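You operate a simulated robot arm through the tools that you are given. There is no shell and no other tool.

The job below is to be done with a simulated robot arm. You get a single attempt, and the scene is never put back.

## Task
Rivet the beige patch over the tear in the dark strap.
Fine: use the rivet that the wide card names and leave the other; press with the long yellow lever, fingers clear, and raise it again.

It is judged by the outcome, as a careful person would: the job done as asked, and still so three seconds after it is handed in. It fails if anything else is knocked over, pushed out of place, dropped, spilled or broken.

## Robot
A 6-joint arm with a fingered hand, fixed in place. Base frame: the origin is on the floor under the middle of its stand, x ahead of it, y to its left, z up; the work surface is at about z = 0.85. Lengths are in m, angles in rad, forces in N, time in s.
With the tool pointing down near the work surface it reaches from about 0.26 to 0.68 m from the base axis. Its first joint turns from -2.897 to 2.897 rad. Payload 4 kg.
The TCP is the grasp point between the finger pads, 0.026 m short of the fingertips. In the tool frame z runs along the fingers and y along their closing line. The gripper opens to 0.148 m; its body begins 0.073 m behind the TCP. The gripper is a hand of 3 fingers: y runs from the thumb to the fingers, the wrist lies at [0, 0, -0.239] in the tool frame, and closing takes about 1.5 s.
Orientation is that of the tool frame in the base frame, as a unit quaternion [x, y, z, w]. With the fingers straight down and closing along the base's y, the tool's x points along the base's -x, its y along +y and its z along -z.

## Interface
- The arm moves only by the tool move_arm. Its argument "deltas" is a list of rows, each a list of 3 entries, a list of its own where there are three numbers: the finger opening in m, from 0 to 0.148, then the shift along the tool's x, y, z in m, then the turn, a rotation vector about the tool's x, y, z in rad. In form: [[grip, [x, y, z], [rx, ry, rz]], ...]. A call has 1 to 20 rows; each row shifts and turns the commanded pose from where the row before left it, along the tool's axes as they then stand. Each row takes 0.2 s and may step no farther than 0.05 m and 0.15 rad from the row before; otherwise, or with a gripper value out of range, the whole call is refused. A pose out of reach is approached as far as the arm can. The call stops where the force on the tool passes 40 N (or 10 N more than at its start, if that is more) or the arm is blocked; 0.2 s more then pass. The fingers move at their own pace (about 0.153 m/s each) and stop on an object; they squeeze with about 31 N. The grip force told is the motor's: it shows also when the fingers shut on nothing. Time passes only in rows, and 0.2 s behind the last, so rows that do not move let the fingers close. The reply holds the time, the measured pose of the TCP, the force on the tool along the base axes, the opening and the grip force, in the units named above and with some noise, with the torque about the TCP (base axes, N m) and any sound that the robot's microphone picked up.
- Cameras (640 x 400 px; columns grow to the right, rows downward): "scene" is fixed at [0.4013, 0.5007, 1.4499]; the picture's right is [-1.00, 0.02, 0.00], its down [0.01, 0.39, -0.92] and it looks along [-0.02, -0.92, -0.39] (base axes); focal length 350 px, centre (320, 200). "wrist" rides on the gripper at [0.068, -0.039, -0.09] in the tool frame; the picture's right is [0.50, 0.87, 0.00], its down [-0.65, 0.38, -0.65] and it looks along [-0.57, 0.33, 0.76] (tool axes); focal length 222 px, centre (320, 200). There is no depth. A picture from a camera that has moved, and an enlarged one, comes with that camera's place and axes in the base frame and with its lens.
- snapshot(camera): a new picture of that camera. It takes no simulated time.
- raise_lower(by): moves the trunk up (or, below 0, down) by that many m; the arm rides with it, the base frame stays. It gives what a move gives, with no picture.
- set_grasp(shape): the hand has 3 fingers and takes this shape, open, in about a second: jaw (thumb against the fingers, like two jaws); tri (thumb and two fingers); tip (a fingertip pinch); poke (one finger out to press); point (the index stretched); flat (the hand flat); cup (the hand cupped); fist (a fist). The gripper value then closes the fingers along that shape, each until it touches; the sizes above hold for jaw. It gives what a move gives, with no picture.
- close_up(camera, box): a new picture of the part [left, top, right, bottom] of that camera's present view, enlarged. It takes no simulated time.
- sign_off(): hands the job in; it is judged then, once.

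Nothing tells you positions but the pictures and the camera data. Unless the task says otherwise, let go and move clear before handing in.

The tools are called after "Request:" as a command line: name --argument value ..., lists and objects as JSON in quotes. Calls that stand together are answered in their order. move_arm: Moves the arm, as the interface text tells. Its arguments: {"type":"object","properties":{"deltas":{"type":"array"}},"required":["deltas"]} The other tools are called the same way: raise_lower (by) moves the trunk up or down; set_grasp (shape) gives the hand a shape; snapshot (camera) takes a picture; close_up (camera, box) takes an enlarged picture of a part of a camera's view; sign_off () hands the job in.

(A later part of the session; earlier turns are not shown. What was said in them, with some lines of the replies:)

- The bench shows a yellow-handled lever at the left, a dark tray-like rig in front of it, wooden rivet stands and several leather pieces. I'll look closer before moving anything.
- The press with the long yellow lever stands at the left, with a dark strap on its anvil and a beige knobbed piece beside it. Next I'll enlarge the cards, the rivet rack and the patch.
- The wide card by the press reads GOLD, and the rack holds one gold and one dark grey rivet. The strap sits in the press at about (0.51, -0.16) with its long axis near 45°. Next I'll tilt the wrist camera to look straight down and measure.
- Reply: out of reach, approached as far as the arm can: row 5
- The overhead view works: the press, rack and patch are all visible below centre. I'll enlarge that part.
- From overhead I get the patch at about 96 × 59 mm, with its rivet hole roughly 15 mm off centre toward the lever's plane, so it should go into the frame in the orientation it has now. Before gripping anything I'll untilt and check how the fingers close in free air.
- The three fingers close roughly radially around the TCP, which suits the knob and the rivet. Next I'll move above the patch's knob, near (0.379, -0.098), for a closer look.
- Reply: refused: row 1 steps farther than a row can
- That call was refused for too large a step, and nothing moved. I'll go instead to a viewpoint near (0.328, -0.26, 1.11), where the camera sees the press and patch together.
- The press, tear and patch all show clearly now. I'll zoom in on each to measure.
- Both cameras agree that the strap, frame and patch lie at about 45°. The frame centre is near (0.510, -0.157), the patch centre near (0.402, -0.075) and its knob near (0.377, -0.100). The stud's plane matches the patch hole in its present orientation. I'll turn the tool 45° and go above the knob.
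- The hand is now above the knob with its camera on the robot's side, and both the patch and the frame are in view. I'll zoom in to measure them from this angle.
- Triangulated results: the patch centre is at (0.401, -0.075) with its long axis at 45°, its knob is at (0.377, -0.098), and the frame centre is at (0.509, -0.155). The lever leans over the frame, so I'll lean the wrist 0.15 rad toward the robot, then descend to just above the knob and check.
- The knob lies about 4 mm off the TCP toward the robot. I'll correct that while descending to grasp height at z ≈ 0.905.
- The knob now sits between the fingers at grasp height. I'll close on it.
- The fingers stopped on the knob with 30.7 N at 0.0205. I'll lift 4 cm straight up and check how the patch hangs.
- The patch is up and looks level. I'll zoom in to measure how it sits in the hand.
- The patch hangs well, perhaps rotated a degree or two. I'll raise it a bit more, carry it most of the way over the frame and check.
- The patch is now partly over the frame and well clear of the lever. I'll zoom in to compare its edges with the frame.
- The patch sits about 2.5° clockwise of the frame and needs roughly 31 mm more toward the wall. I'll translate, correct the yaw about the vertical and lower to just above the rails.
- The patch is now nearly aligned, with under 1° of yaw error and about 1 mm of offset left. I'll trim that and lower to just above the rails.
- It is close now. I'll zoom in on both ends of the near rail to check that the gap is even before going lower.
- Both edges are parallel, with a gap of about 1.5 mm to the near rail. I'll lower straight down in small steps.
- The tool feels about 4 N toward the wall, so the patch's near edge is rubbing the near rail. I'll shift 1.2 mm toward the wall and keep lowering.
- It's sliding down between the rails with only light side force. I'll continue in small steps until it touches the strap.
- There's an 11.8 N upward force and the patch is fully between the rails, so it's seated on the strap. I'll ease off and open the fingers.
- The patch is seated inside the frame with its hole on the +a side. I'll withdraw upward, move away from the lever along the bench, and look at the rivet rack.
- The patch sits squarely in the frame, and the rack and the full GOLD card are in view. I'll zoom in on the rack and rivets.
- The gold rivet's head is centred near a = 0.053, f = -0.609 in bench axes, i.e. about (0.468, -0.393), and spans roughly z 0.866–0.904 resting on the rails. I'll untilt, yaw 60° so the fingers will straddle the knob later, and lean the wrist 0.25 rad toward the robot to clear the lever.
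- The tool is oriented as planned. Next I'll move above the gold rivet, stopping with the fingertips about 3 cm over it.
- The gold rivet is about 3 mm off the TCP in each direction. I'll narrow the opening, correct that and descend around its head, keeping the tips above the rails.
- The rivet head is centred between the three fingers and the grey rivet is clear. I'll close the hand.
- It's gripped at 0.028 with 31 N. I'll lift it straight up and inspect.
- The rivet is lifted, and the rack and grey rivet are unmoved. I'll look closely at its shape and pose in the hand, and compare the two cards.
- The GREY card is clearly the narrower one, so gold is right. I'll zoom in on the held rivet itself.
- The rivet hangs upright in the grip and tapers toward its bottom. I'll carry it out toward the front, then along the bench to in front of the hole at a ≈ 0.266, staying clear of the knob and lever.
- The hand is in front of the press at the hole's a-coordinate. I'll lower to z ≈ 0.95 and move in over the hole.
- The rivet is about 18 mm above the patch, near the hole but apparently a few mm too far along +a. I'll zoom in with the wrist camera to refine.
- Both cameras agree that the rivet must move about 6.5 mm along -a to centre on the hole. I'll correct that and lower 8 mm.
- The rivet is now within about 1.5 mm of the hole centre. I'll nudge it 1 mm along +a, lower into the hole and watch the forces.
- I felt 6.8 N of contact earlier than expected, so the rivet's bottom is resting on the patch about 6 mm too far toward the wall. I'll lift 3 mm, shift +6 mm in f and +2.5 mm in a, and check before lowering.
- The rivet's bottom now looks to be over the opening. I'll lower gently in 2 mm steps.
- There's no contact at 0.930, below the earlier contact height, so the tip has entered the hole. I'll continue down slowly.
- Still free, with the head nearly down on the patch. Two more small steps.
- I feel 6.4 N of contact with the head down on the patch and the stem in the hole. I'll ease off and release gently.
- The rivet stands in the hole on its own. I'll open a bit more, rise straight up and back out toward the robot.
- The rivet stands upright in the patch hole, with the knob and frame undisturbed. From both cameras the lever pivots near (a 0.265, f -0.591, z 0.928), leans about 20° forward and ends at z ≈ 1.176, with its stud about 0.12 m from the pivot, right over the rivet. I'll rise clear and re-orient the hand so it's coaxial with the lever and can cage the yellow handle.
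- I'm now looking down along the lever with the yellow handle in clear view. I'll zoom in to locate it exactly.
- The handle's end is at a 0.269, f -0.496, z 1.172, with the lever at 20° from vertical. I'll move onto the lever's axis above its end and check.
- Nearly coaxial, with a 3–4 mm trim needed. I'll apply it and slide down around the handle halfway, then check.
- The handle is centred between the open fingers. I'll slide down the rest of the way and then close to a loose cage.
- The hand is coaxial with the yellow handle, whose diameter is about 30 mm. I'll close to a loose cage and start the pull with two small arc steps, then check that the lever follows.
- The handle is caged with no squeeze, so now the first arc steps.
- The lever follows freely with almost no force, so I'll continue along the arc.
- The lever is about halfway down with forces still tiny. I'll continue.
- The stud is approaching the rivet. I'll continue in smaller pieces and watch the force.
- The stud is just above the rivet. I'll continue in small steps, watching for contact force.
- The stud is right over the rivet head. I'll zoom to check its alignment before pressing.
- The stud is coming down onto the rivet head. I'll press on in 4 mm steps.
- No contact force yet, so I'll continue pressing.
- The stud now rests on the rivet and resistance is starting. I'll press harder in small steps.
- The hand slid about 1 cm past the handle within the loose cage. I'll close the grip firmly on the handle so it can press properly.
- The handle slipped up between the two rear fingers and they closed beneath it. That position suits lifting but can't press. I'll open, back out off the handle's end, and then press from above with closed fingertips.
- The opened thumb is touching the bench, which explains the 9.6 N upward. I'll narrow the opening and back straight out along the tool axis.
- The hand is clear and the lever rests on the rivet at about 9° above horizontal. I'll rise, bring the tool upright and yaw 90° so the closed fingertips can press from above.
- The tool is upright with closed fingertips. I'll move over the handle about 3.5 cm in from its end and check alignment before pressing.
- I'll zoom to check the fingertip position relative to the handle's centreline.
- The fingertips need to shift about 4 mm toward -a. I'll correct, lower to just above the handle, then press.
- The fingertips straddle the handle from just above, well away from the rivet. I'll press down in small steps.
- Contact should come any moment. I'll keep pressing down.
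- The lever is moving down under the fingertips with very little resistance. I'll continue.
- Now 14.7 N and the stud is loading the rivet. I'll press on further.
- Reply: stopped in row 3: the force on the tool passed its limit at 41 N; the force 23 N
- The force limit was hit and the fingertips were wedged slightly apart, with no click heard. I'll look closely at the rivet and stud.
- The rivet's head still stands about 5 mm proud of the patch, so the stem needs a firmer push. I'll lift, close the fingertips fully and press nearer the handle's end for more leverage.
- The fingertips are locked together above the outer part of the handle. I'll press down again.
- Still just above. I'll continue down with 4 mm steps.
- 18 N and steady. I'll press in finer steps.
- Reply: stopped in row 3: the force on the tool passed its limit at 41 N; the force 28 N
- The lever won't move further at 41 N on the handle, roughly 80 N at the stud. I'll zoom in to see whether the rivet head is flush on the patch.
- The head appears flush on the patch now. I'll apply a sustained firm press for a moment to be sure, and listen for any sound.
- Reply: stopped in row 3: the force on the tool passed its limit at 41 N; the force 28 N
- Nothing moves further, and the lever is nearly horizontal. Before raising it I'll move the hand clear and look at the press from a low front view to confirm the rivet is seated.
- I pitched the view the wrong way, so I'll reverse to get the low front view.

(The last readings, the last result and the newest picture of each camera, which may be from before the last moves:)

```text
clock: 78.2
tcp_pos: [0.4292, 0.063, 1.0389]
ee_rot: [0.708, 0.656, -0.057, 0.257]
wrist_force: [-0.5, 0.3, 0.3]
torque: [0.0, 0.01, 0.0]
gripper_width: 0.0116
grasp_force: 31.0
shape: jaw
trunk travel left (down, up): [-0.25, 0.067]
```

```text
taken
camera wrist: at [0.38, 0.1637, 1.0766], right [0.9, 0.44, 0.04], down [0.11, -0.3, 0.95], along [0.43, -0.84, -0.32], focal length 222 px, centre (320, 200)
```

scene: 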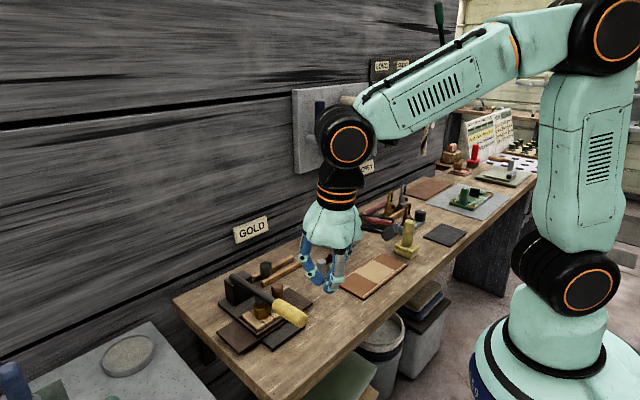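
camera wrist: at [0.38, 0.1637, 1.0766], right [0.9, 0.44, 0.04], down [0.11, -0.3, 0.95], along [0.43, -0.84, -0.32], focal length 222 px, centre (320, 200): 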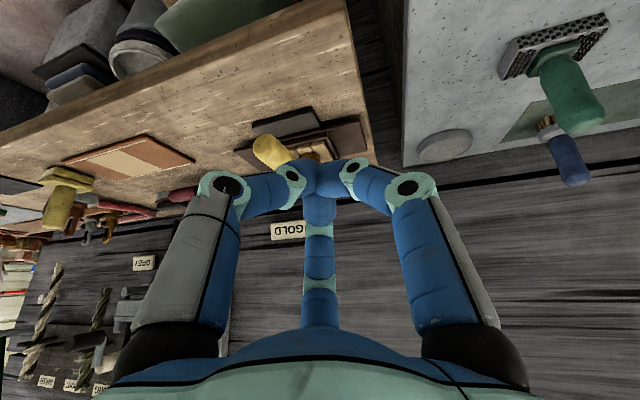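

The closed fingers block the view, so I'll open them and zoom in on the press.

Request:
move_arm --deltas '[[0.06, [0, 0, 0], [0, 0, 0]], [0.12, [0, 0, 0], [0, 0, 0]], [0.148, [0, 0, 0], [0, 0, 0]], [0.148, [0, 0, 0], [0, 0, 0]]]'

Request:
close_up --camera "wrist" --box '[230, 90, 390, 200]'

Request:
close_up --camera "wrist" --box '[270, 130, 350, 180]'

Request:
close_up --camera "scene" --box '[220, 260, 330, 350]'

```text
clock: 79.2
tcp_pos: [0.4282, 0.0632, 1.0383]
ee_rot: [0.708, 0.656, -0.057, 0.258]
wrist_force: [-0.2, 0.3, -0.8]
torque: [-0.01, 0.0, -0.04]
gripper_width: 0.148
grasp_force: 0.1
shape: jaw
trunk travel left (down, up): [-0.25, 0.067]
```

```text
3.64 times, centred on (310, 145) of wrist
camera zoom: at [0.3801, 0.1637, 1.0767], right [0.9, 0.44, 0.04], down [0.11, -0.31, 0.95], along [0.43, -0.84, -0.32], focal length 808 px, centre (356, 400)
```

zoom: 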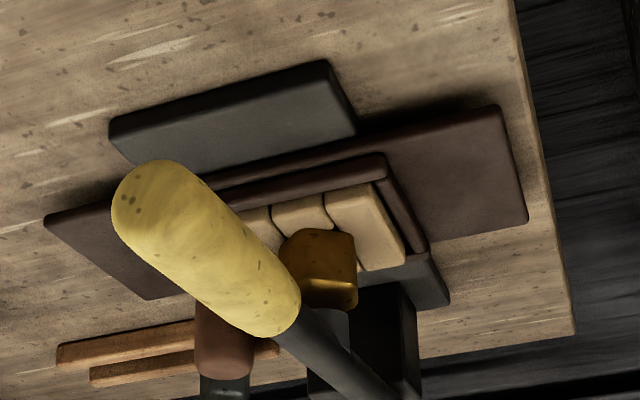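

```text
8.00 times, centred on (310, 155) of wrist
camera zoom: at [0.3801, 0.1637, 1.0767], right [0.9, 0.44, 0.04], down [0.11, -0.31, 0.95], along [0.43, -0.84, -0.32], focal length 1777 px, centre (400, 560)
```

zoom: 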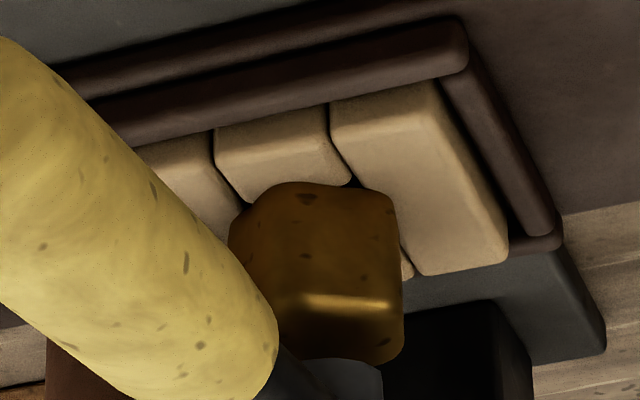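

```text
4.44 times, centred on (275, 305) of scene
camera zoom: at [0.4013, 0.5007, 1.4499], right [-1.0, 0.02, 0.0], down [0.01, 0.39, -0.92], along [-0.02, -0.92, -0.39], focal length 1556 px, centre (520, -267)
```

zoom: 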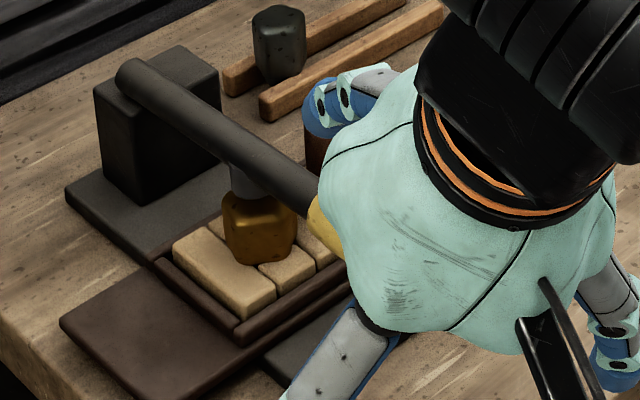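

From this low view the rivet head's edge projects exactly onto the patch top, so it's flush, fully seated, and the stud is on it with the lever about horizontal. The press is done. Now I'll raise the lever, re-orienting the hand to come in at the handle's end again.

Request:
move_arm --deltas '[[0.09, [0, 0, 0], [0.07, 0.1212, 0]], [0.09, [0, 0, 0], [0.07, 0.1212, 0]], [0.09, [0, 0, 0], [0.07, 0.1212, 0]], [0.09, [0, 0, 0], [0, 0, 0.1432]], [0.09, [0, 0, 0], [0, 0, 0.1432]], [0.09, [0, 0, 0], [0, 0, 0.1432]], [0.09, [0, 0, 0], [0, 0, 0.1432]], [0.09, [0, 0, 0], [0, 0, 0.1432]], [0.09, [0, 0, 0], [-0.1377, 0, 0]], [0.09, [0, 0, 0], [-0.1377, 0, 0]], [0.09, [0, 0, 0], [-0.1377, 0, 0]], [0.09, [0, 0, 0], [-0.1377, 0, 0]], [0.09, [0, 0, 0], [-0.1377, 0, 0]], [0.09, [0, 0, 0], [-0.1377, 0, 0]], [0.09, [0, 0, 0], [-0.1377, 0, 0]], [0.09, [0, 0, 0], [0, 0, 0]]]'

Request:
snapshot --camera "wrist"

Request:
snapshot --camera "scene"

```text
clock: 82.6
tcp_pos: [0.428, 0.0635, 1.0386]
ee_rot: [0.791, 0.329, 0.199, 0.475]
wrist_force: [-0.1, 0.4, -0.3]
torque: [0.0, 0.0, -0.02]
gripper_width: 0.0902
grasp_force: 0.1
shape: jaw
trunk travel left (down, up): [-0.25, 0.067]
```

```text
taken
camera wrist: at [0.4092, 0.1804, 1.0464], right [0.64, 0.07, 0.77], down [-0.75, -0.18, 0.64], along [0.18, -0.98, -0.07], focal length 222 px, centre (320, 200)
```

wrist: 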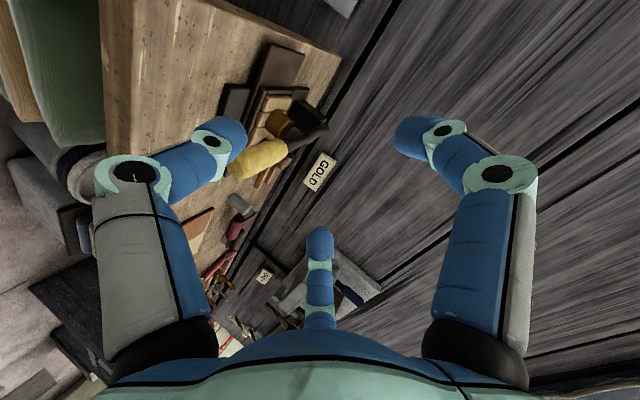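

```text
taken
```

scene: 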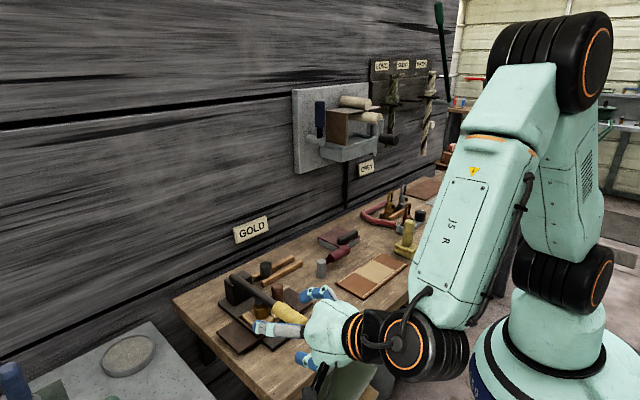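

The orientation is right. I'll slide along -a into line with the lever and lower to the approach height.

Request:
move_arm --deltas '[[0.09, [-0.0382, 0, 0], [0, 0, 0]], [0.09, [-0.0382, 0, 0], [0, 0, 0]], [0.09, [0, -0.0242, 0.0131], [0, 0, 0]], [0.09, [0, -0.0242, 0.0131], [0, 0, 0]], [0.09, [0, 0, 0], [0, 0, 0]]]'

Request:
snapshot --camera "wrist"

Request:
close_up --camera "scene" --box '[200, 230, 380, 370]'

```text
clock: 83.8
tcp_pos: [0.3751, 0.009, 0.982]
ee_rot: [0.792, 0.328, 0.199, 0.475]
wrist_force: [0.0, -0.5, -0.1]
torque: [0.0, -0.01, 0.02]
gripper_width: 0.0905
grasp_force: 0.0
shape: jaw
trunk travel left (down, up): [-0.25, 0.067]
```

```text
taken
camera wrist: at [0.3562, 0.1258, 0.9899], right [0.64, 0.07, 0.77], down [-0.75, -0.18, 0.64], along [0.18, -0.98, -0.07], focal length 222 px, centre (320, 200)
```

wrist: 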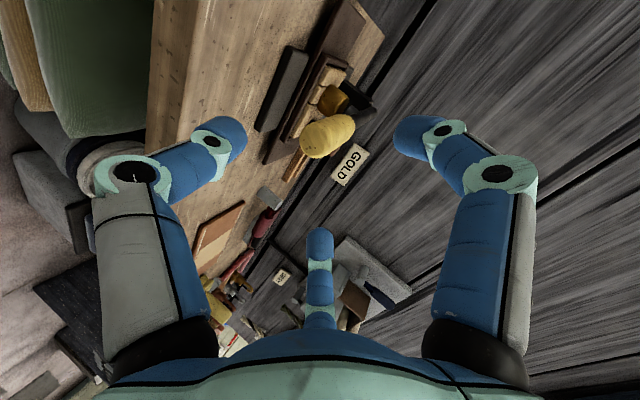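

```text
2.86 times, centred on (290, 300) of scene
camera zoom: at [0.4013, 0.5007, 1.4499], right [-1.0, 0.02, 0.0], down [0.01, 0.39, -0.92], along [-0.02, -0.92, -0.39], focal length 1000 px, centre (406, -86)
```

zoom: 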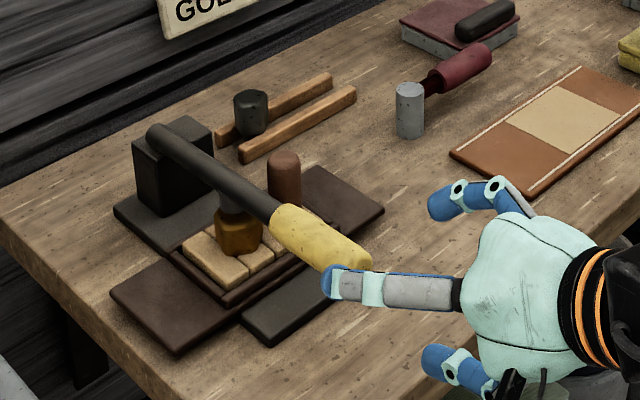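

The handle's end is centred in the open hand. I'll advance around it, centring the handle as I go.

Request:
move_arm --deltas '[[0.09, [-0.001, 0.003, 0.0275], [0, 0, 0]], [0.09, [-0.001, 0.003, 0.0275], [0, 0, 0]], [0.09, [-0.001, 0.003, 0.0275], [0, 0, 0]], [0.09, [-0.001, 0.004, 0.0275], [0, 0, 0]], [0.09, [0, 0, 0], [0, 0, 0]]]'

Request:
snapshot --camera "wrist"

Request:
close_up --camera "scene" --box '[200, 230, 380, 370]'

```text
clock: 85.0
tcp_pos: [0.4471, -0.0667, 0.9409]
ee_rot: [0.792, 0.328, 0.199, 0.475]
wrist_force: [-0.1, -0.4, 0.5]
torque: [0.0, -0.02, -0.01]
gripper_width: 0.0905
grasp_force: 0.0
shape: jaw
trunk travel left (down, up): [-0.25, 0.067]
```

```text
taken
camera wrist: at [0.4287, 0.0506, 0.9498], right [0.64, 0.07, 0.77], down [-0.75, -0.18, 0.64], along [0.18, -0.98, -0.07], focal length 222 px, centre (320, 200)
```

wrist: 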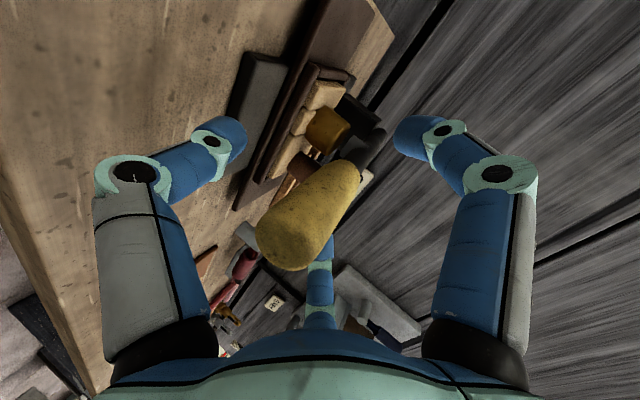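

```text
2.86 times, centred on (290, 300) of scene
camera zoom: at [0.4013, 0.5007, 1.4499], right [-1.0, 0.02, 0.0], down [0.01, 0.39, -0.92], along [-0.02, -0.92, -0.39], focal length 1000 px, centre (406, -86)
```

zoom: 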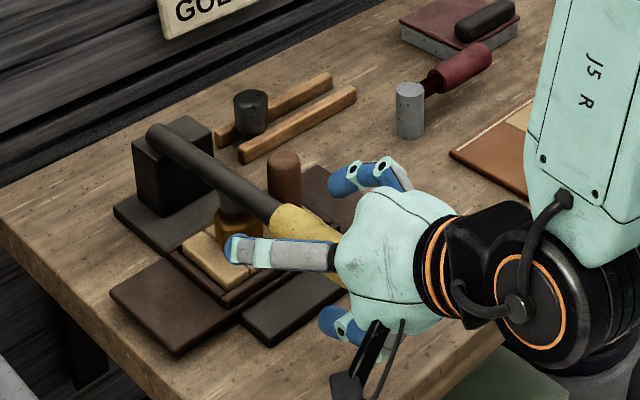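

The handle is well inside the hand. I'll close to a loose cage and begin raising it along the arc.

Request:
move_arm --deltas '[[0.06, [0, 0, 0], [0, 0, 0]], [0.045, [0, 0, 0], [0, 0, 0]], [0.034, [0, 0, 0], [0, 0, 0]], [0.034, [0, 0, 0], [0, 0, 0]], [0.034, [0, 0, 0], [0, 0, 0]]]'

Request:
snapshot --camera "wrist"

```text
clock: 86.2
tcp_pos: [0.4471, -0.067, 0.942]
ee_rot: [0.792, 0.328, 0.199, 0.475]
wrist_force: [-2.7, -1.3, 1.5]
torque: [-0.05, -0.04, -0.05]
gripper_width: 0.035
grasp_force: 0.1
shape: jaw
trunk travel left (down, up): [-0.25, 0.067]
```

```text
taken
camera wrist: at [0.4284, 0.0505, 0.95], right [0.64, 0.07, 0.77], down [-0.75, -0.18, 0.64], along [0.18, -0.98, -0.07], focal length 222 px, centre (320, 200)
```

wrist: 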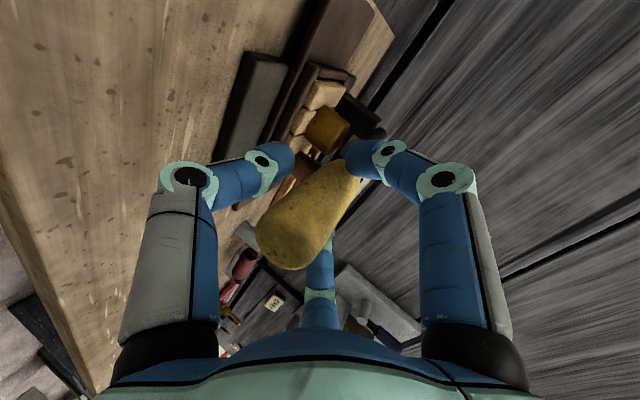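

Caged without squeezing. Now the first upward arc steps.

Request:
move_arm --deltas '[[0.034, [0, 0.0209, -0.0091], [0.0644, 0, 0]], [0.034, [0, 0.0212, -0.0083], [0.0644, 0, 0]], [0.034, [0, 0, 0], [0, 0, 0]]]'

Request:
snapshot --camera "wrist"

Request:
close_up --camera "scene" --box '[190, 200, 350, 350]'

```text
clock: 87.0
tcp_pos: [0.4531, -0.0718, 0.9875]
ee_rot: [0.821, 0.34, 0.177, 0.424]
wrist_force: [-0.2, 1.4, -1.5]
torque: [0.0, -0.01, -0.05]
gripper_width: 0.0349
grasp_force: 0.1
shape: jaw
trunk travel left (down, up): [-0.25, 0.067]
```

```text
taken
camera wrist: at [0.4341, 0.0444, 1.0086], right [0.71, 0.0, 0.71], down [-0.69, -0.24, 0.69], along [0.17, -0.97, -0.17], focal length 222 px, centre (320, 200)
```

wrist: 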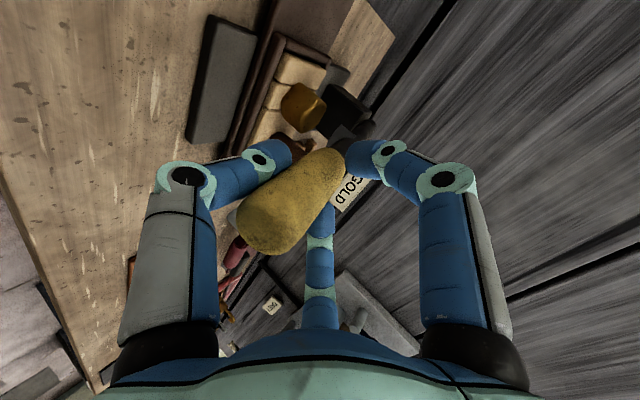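

```text
2.67 times, centred on (270, 275) of scene
camera zoom: at [0.4013, 0.5007, 1.4499], right [-1.0, 0.02, 0.0], down [0.01, 0.39, -0.92], along [-0.02, -0.92, -0.39], focal length 934 px, centre (453, 0)
```

zoom: 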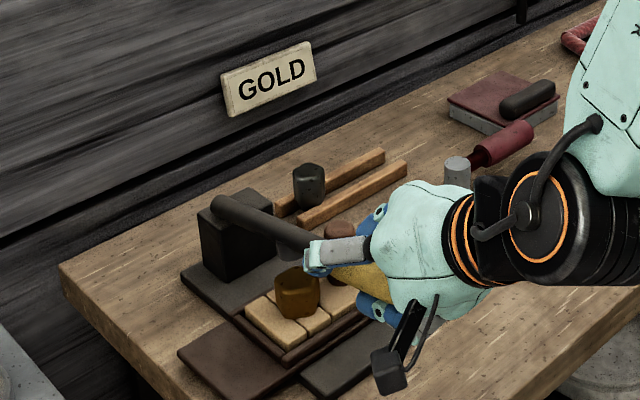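

The lever is rising with the hand and the rivet stays put. I'll continue.

Request:
move_arm --deltas '[[0.034, [0, 0.0216, -0.0075], [0.0644, 0, 0]], [0.034, [0, 0.0218, -0.0066], [0.0644, 0, 0]], [0.034, [0, 0.0222, -0.0057], [0.0644, 0, 0]], [0.034, [0, 0, 0], [0, 0, 0]]]'

Request:
snapshot --camera "wrist"

Request:
close_up --camera "scene" --box '[190, 170, 350, 350]'

```text
clock: 88.0
tcp_pos: [0.469, -0.0881, 1.0541]
ee_rot: [0.858, 0.355, 0.144, 0.342]
wrist_force: [-0.2, 1.7, -2.4]
torque: [0.01, -0.02, 0.0]
gripper_width: 0.035
grasp_force: 0.1
shape: jaw
trunk travel left (down, up): [-0.25, 0.067]
```

```text
taken
camera wrist: at [0.4552, 0.0231, 1.0921], right [0.8, -0.09, 0.6], down [-0.59, -0.34, 0.73], along [0.14, -0.94, -0.33], focal length 222 px, centre (320, 200)
```

wrist: 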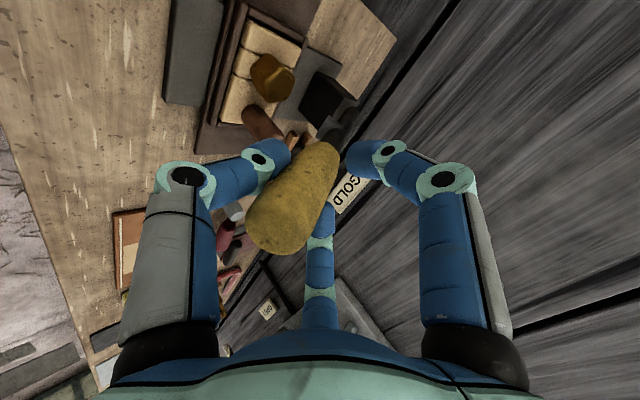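

```text
2.22 times, centred on (270, 260) of scene
camera zoom: at [0.4013, 0.5007, 1.4499], right [-1.0, 0.02, 0.0], down [0.01, 0.39, -0.92], along [-0.02, -0.92, -0.39], focal length 778 px, centre (431, 67)
```

zoom: 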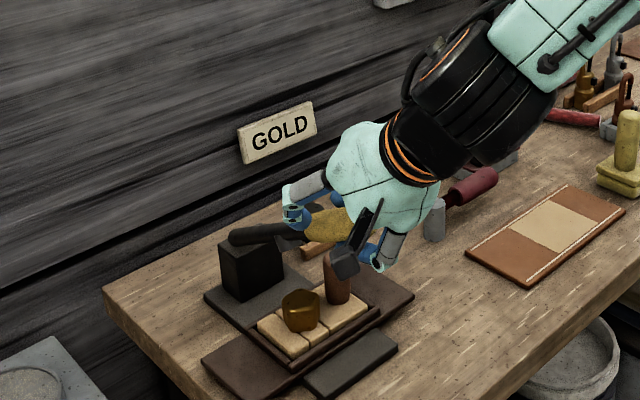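

It's coming up smoothly, so I'll continue.

Request:
move_arm --deltas '[[0.034, [0, 0.0223, -0.0047], [0.0644, 0, 0]], [0.034, [0, 0.0225, -0.0039], [0.0644, 0, 0]], [0.034, [0, 0.0226, -0.0029], [0.0644, 0, 0]], [0.034, [0, 0, 0], [0, 0, 0]]]'

Request:
snapshot --camera "wrist"

Request:
close_up --camera "scene" --box '[190, 140, 350, 340]'

```text
clock: 89.0
tcp_pos: [0.4997, -0.1197, 1.1041]
ee_rot: [0.887, 0.367, 0.109, 0.258]
wrist_force: [-1.7, 1.0, -0.6]
torque: [0.01, 0.04, -0.02]
gripper_width: 0.0351
grasp_force: 0.0
shape: jaw
trunk travel left (down, up): [-0.25, 0.067]
```

```text
taken
camera wrist: at [0.4918, -0.0147, 1.1601], right [0.87, -0.16, 0.47], down [-0.49, -0.44, 0.75], along [0.08, -0.88, -0.46], focal length 222 px, centre (320, 200)
```

wrist: 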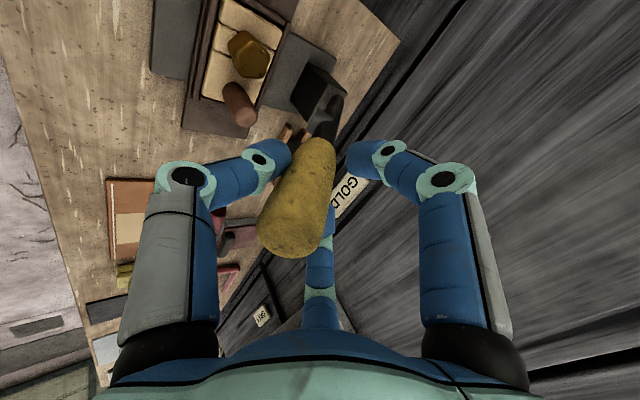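

```text
2.00 times, centred on (270, 240) of scene
camera zoom: at [0.4013, 0.5007, 1.4499], right [-1.0, 0.02, 0.0], down [0.01, 0.39, -0.92], along [-0.02, -0.92, -0.39], focal length 700 px, centre (420, 120)
```

zoom: 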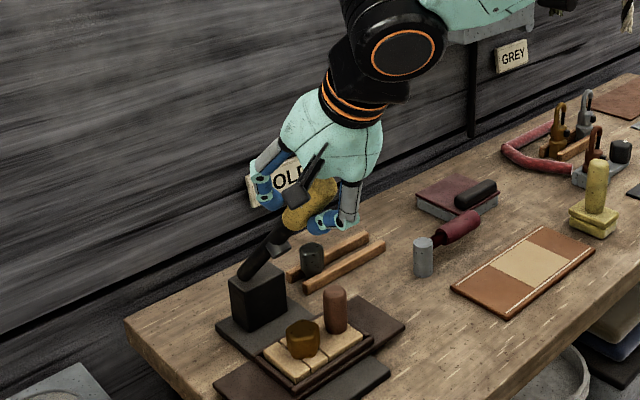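

About two-thirds of the way up. I'll continue toward the upright stop, watching the force.

Request:
move_arm --deltas '[[0.034, [0, 0.0227, -0.002], [0.0644, 0, 0]], [0.034, [0, 0.0228, -0.0012], [0.0644, 0, 0]], [0.034, [0, 0.0228, -0.0002], [0.0644, 0, 0]], [0.034, [0, 0, 0], [0, 0, 0]]]'

Request:
snapshot --camera "wrist"

Request:
close_up --camera "scene" --box '[190, 120, 350, 330]'

```text
clock: 90.0
tcp_pos: [0.5412, -0.1616, 1.1378]
ee_rot: [0.908, 0.377, 0.073, 0.17]
wrist_force: [0.3, 0.6, 0.1]
torque: [0.02, 0.02, 0.01]
gripper_width: 0.0349
grasp_force: 0.1
shape: jaw
trunk travel left (down, up): [-0.25, 0.067]
```

```text
taken
camera wrist: at [0.5413, -0.0646, 1.207], right [0.92, -0.22, 0.32], down [-0.38, -0.55, 0.74], along [0.01, -0.81, -0.59], focal length 222 px, centre (320, 200)
```

wrist: 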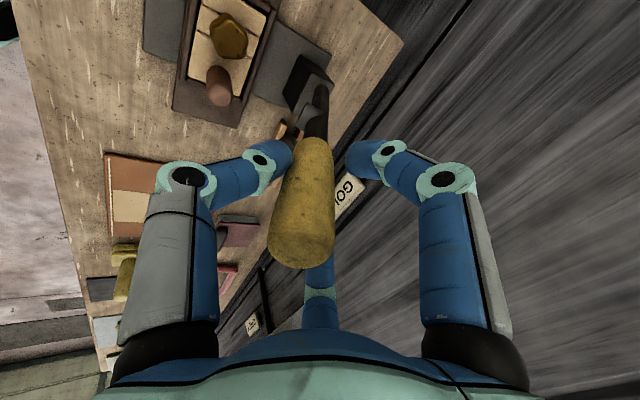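

```text
1.90 times, centred on (270, 225) of scene
camera zoom: at [0.4013, 0.5007, 1.4499], right [-1.0, 0.02, 0.0], down [0.01, 0.39, -0.92], along [-0.02, -0.92, -0.39], focal length 667 px, centre (415, 152)
```

zoom: 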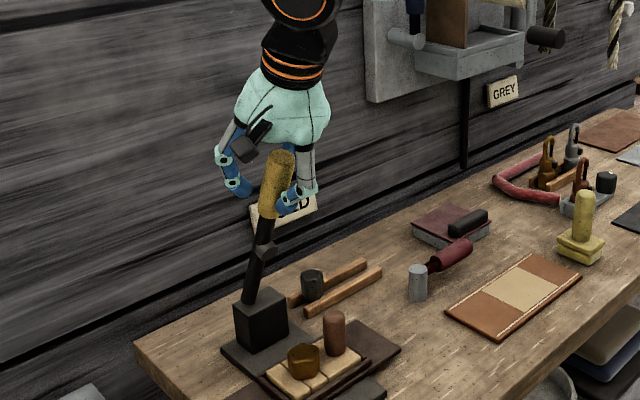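

Nearly upright, and the handle needs about 4° more to reach its original rest. I'll push it gently back in two small steps.

Request:
move_arm --deltas '[[0.034, [0, 0.01, 0.0], [0.02, 0, 0]], [0.034, [0, 0.006, 0.0], [0.01, 0, 0]], [0.034, [0, 0, 0], [0, 0, 0]]]'

Request:
snapshot --camera "wrist"

Request:
close_up --camera "scene" --box '[215, 185, 285, 315]'

```text
clock: 90.8
tcp_pos: [0.5513, -0.1713, 1.1445]
ee_rot: [0.91, 0.378, 0.066, 0.158]
wrist_force: [-0.8, 3.2, -1.3]
torque: [0.02, 0.03, -0.01]
gripper_width: 0.0348
grasp_force: 0.1
shape: jaw
trunk travel left (down, up): [-0.25, 0.067]
```

```text
taken
camera wrist: at [0.5534, -0.0771, 1.2162], right [0.93, -0.22, 0.29], down [-0.37, -0.56, 0.74], along [0.0, -0.8, -0.6], focal length 222 px, centre (320, 200)
```

wrist: 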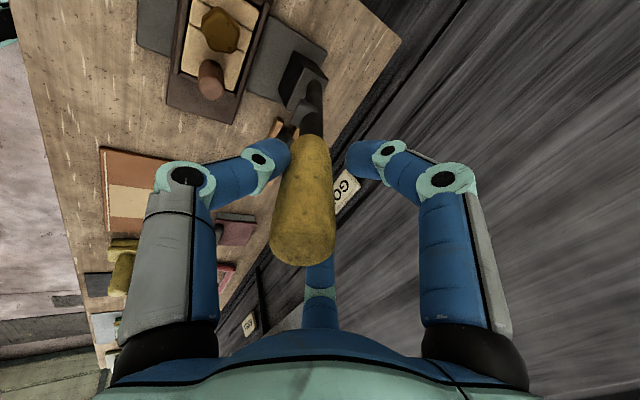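

```text
3.08 times, centred on (250, 250) of scene
camera zoom: at [0.4013, 0.5007, 1.4499], right [-1.0, 0.02, 0.0], down [0.01, 0.39, -0.92], along [-0.02, -0.92, -0.39], focal length 1077 px, centre (535, 46)
```

zoom: 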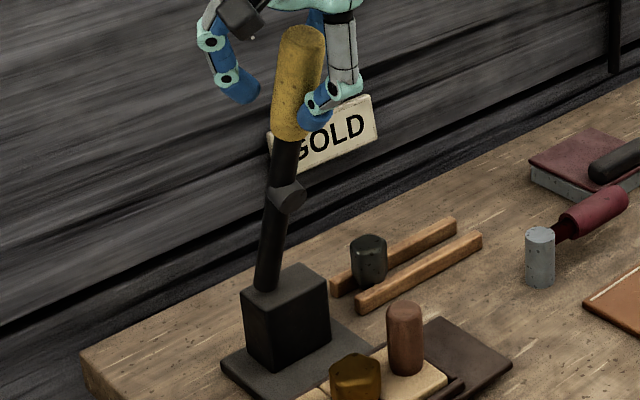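

The lever is back exactly at its original position, and the rivet top now sits about 4 mm lower than before pressing, so the press seated it. I'll open the hand and check that the lever stays up.

Request:
move_arm --deltas '[[0.05, [0, -0.001, 0], [0, 0, 0]], [0.08, [0, -0.002, 0], [0, 0, 0]], [0.12, [0, -0.002, 0], [0, 0, 0]], [0.12, [0, 0, 0], [0, 0, 0]], [0.12, [0, 0, 0], [0, 0, 0]]]'

Request:
snapshot --camera "wrist"

Request:
close_up --camera "scene" --box '[215, 185, 285, 315]'

```text
clock: 92.0
tcp_pos: [0.5483, -0.1696, 1.1427]
ee_rot: [0.91, 0.377, 0.067, 0.156]
wrist_force: [0.8, -0.2, -0.1]
torque: [-0.01, -0.01, -0.02]
gripper_width: 0.1196
grasp_force: 0.0
shape: jaw
trunk travel left (down, up): [-0.25, 0.067]
```

```text
taken
camera wrist: at [0.5501, -0.0735, 1.2144], right [0.93, -0.22, 0.29], down [-0.37, -0.56, 0.74], along [0.0, -0.8, -0.6], focal length 222 px, centre (320, 200)
```

wrist: 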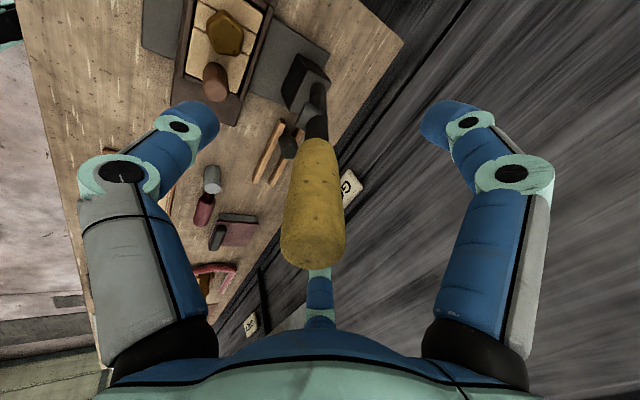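

```text
3.08 times, centred on (250, 250) of scene
camera zoom: at [0.4013, 0.5007, 1.4499], right [-1.0, 0.02, 0.0], down [0.01, 0.39, -0.92], along [-0.02, -0.92, -0.39], focal length 1077 px, centre (535, 46)
```

zoom: 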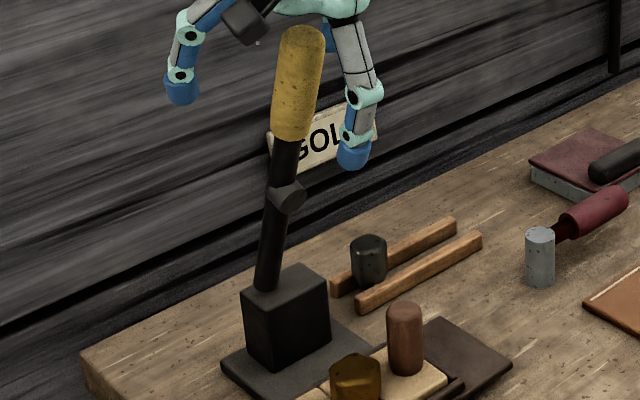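

The lever stays up by itself. I'll withdraw straight back along its axis and then away.

Request:
move_arm --deltas '[[0.12, [0, 0, -0.03], [0, 0, 0]], [0.12, [0, 0, -0.03], [0, 0, 0]], [0.12, [0, 0, -0.03], [0, 0, 0]], [0.12, [0, 0, -0.03], [0, 0, 0]], [0.12, [0, -0.04, 0], [0, 0, 0]], [0.12, [0, -0.04, 0], [0, 0, 0]], [0.12, [0, -0.04, 0], [0, 0, 0]], [0.12, [0, 0, 0], [0, 0, 0]]]'

Request:
snapshot --camera "scene"

Request:
snapshot --camera "wrist"

Request:
close_up --camera "scene" --box '[190, 180, 360, 370]'

Request:
close_up --camera "scene" --box '[240, 280, 310, 340]'

```text
clock: 93.8
tcp_pos: [0.4403, -0.058, 1.2112]
ee_rot: [0.91, 0.378, 0.067, 0.157]
wrist_force: [-0.2, -0.3, -0.5]
torque: [0.02, 0.03, 0.0]
gripper_width: 0.1198
grasp_force: 0.1
shape: jaw
trunk travel left (down, up): [-0.25, 0.067]
```

```text
taken
```

scene: 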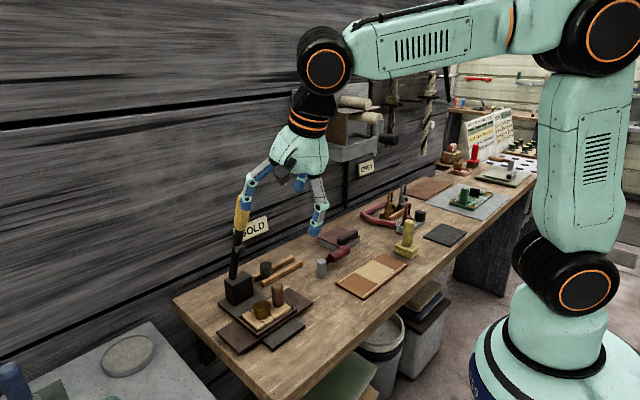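

```text
taken
camera wrist: at [0.4424, 0.0357, 1.2825], right [0.93, -0.22, 0.29], down [-0.37, -0.56, 0.74], along [0.0, -0.8, -0.6], focal length 222 px, centre (320, 200)
```

wrist: 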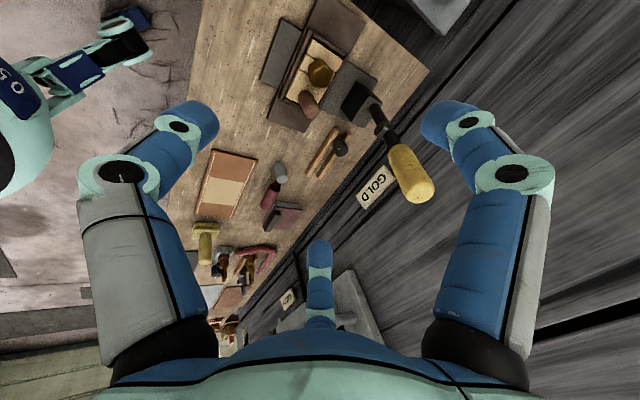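

```text
2.11 times, centred on (275, 275) of scene
camera zoom: at [0.4013, 0.5007, 1.4499], right [-1.0, 0.02, 0.0], down [0.01, 0.39, -0.92], along [-0.02, -0.92, -0.39], focal length 737 px, centre (415, 42)
```

zoom: 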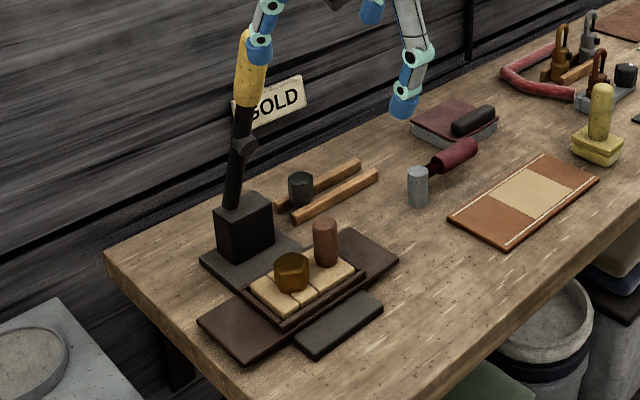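

```text
6.67 times, centred on (275, 310) of scene
camera zoom: at [0.4013, 0.5007, 1.4499], right [-1.0, 0.02, 0.0], down [0.01, 0.39, -0.92], along [-0.02, -0.92, -0.39], focal length 2334 px, centre (620, -533)
```

zoom: 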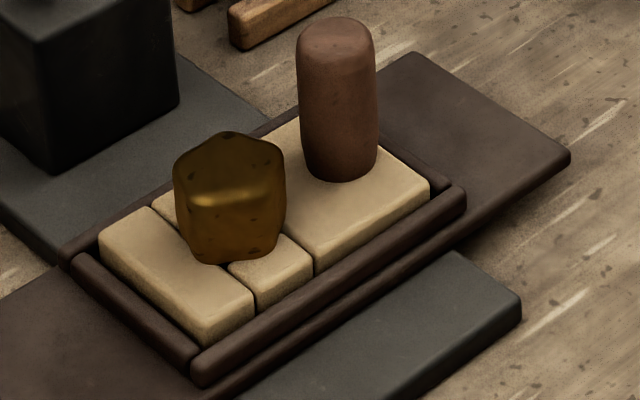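

The lever is up, the grey rivet and the rack are untouched, and the hand is clear. I'll inspect the rivet closely, because it may be leaning slightly.

Request:
close_up --camera "wrist" --box '[270, 30, 370, 120]'

Request:
close_up --camera "scene" --box '[245, 295, 280, 325]'

```text
4.44 times, centred on (320, 75) of wrist
camera zoom: at [0.4424, 0.0357, 1.2825], right [0.93, -0.22, 0.29], down [-0.37, -0.56, 0.74], along [0.0, -0.8, -0.6], focal length 987 px, centre (320, 756)
```

zoom: 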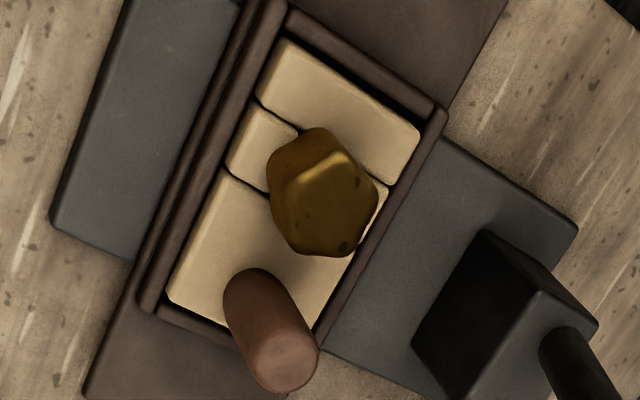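

```text
13.33 times, centred on (262, 310) of scene
camera zoom: at [0.4013, 0.5007, 1.4499], right [-1.0, 0.02, 0.0], down [0.01, 0.39, -0.92], along [-0.02, -0.92, -0.39], focal length 4668 px, centre (1087, -1267)
```

zoom: 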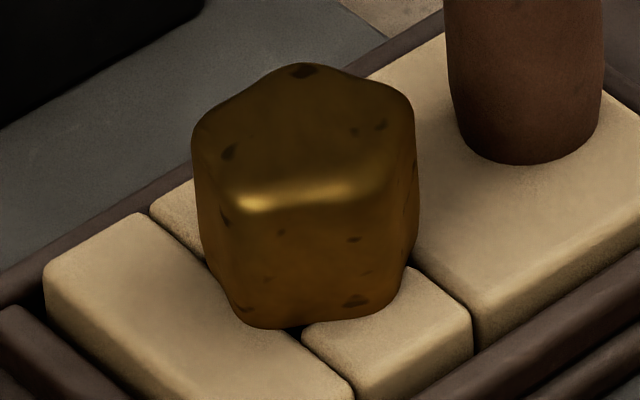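

I'll take the same enlarged view as before the press to compare the rivet's height directly.

Request:
close_up --camera "scene" --box '[235, 285, 305, 340]'

Request:
close_up --camera "scene" --box '[215, 185, 285, 315]'

```text
7.27 times, centred on (270, 312) of scene
camera zoom: at [0.4013, 0.5007, 1.4499], right [-1.0, 0.02, 0.0], down [0.01, 0.39, -0.92], along [-0.02, -0.92, -0.39], focal length 2546 px, centre (684, -618)
```

zoom: 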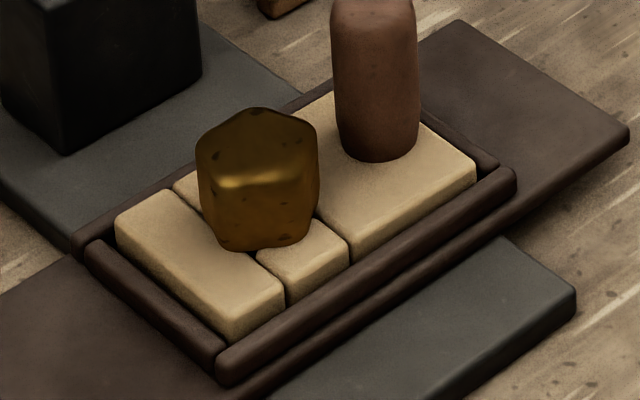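

```text
3.08 times, centred on (250, 250) of scene
camera zoom: at [0.4013, 0.5007, 1.4499], right [-1.0, 0.02, 0.0], down [0.01, 0.39, -0.92], along [-0.02, -0.92, -0.39], focal length 1077 px, centre (535, 46)
```

zoom: 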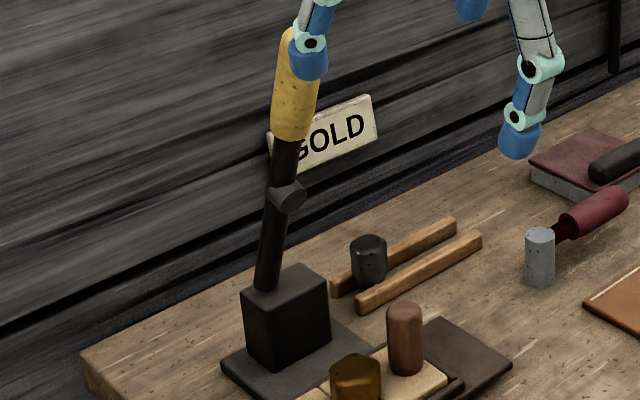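

Compared with the same view before pressing, the rivet head is now shorter and clearly wider (124 px against 105 px), so the press has set it. The lever stands at its original raised position and nothing else has moved. I'll back the hand further away and take a last look.

Request:
move_arm --deltas '[[0.12, [0, -0.04, -0.01], [0, 0, 0]], [0.12, [0, -0.04, -0.01], [0, 0, 0]], [0.12, [0, 0, 0], [0, 0, 0]], [0.12, [0, 0, 0], [0, 0, 0]]]'

Request:
snapshot --camera "scene"

Request:
close_up --camera "scene" --box '[190, 180, 360, 370]'

```text
clock: 94.8
tcp_pos: [0.3812, -0.0026, 1.204]
ee_rot: [0.91, 0.378, 0.067, 0.157]
wrist_force: [-0.2, -0.3, -0.1]
torque: [-0.02, 0.02, 0.03]
gripper_width: 0.1199
grasp_force: 0.1
shape: jaw
trunk travel left (down, up): [-0.25, 0.067]
```

```text
taken
```

scene: 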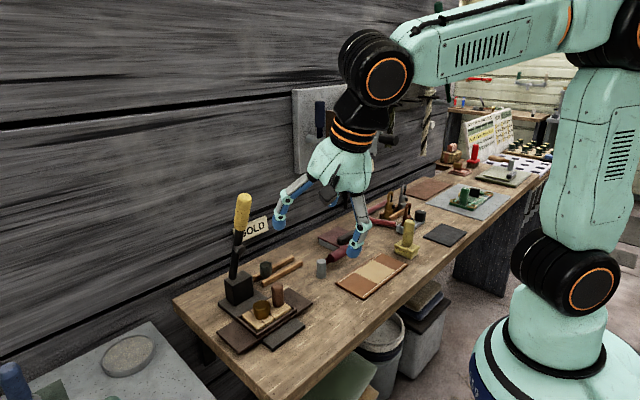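

```text
2.11 times, centred on (275, 275) of scene
camera zoom: at [0.4013, 0.5007, 1.4499], right [-1.0, 0.02, 0.0], down [0.01, 0.39, -0.92], along [-0.02, -0.92, -0.39], focal length 737 px, centre (415, 42)
```

zoom: 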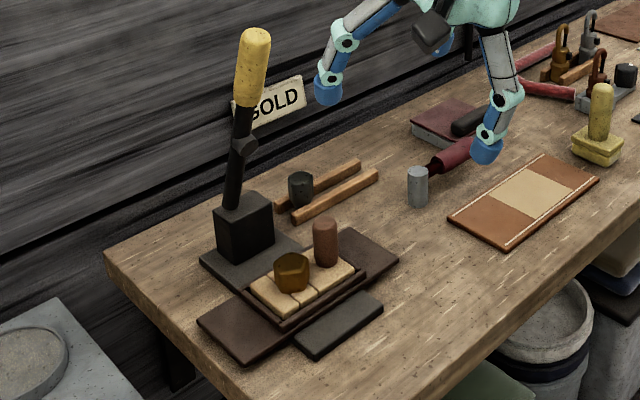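

The patch sits in its frame over the tear with the gold rivet set. The lever is raised, the grey rivet is still in its rack, everything else is in place and the hand is clear. I'm handing in the job.

Request:
sign_off

```text
The job is handed in.
```

The beige patch is riveted over the tear in the dark strap, and I've handed the job in. I don't have the verdict on it.

- **Rivet choice:** The wide card reads GOLD and the narrower one reads GREY. I used the gold rivet; the grey one is still in its rack.
- **Patch:** It lies flat in the frame on the strap, covering the tear, with the gold rivet in its hole.
- **Press:** My first try with the yellow lever didn't work, because the handle slipped between the fingers. I then pressed down on the handle until the arm reached its 41 N force limit. Afterwards the rivet head looked wider and shorter than before. No sound was picked up, so the look of the rivet is my evidence that it set.
- **Lever:** It is back at its starting position and stays up on its own. The fingers touched only the handle, never the press area.
- **Surroundings:** While I backed off the handle, an opened finger touched the bench lightly. In the last pictures nothing else had moved, and the hand is clear.
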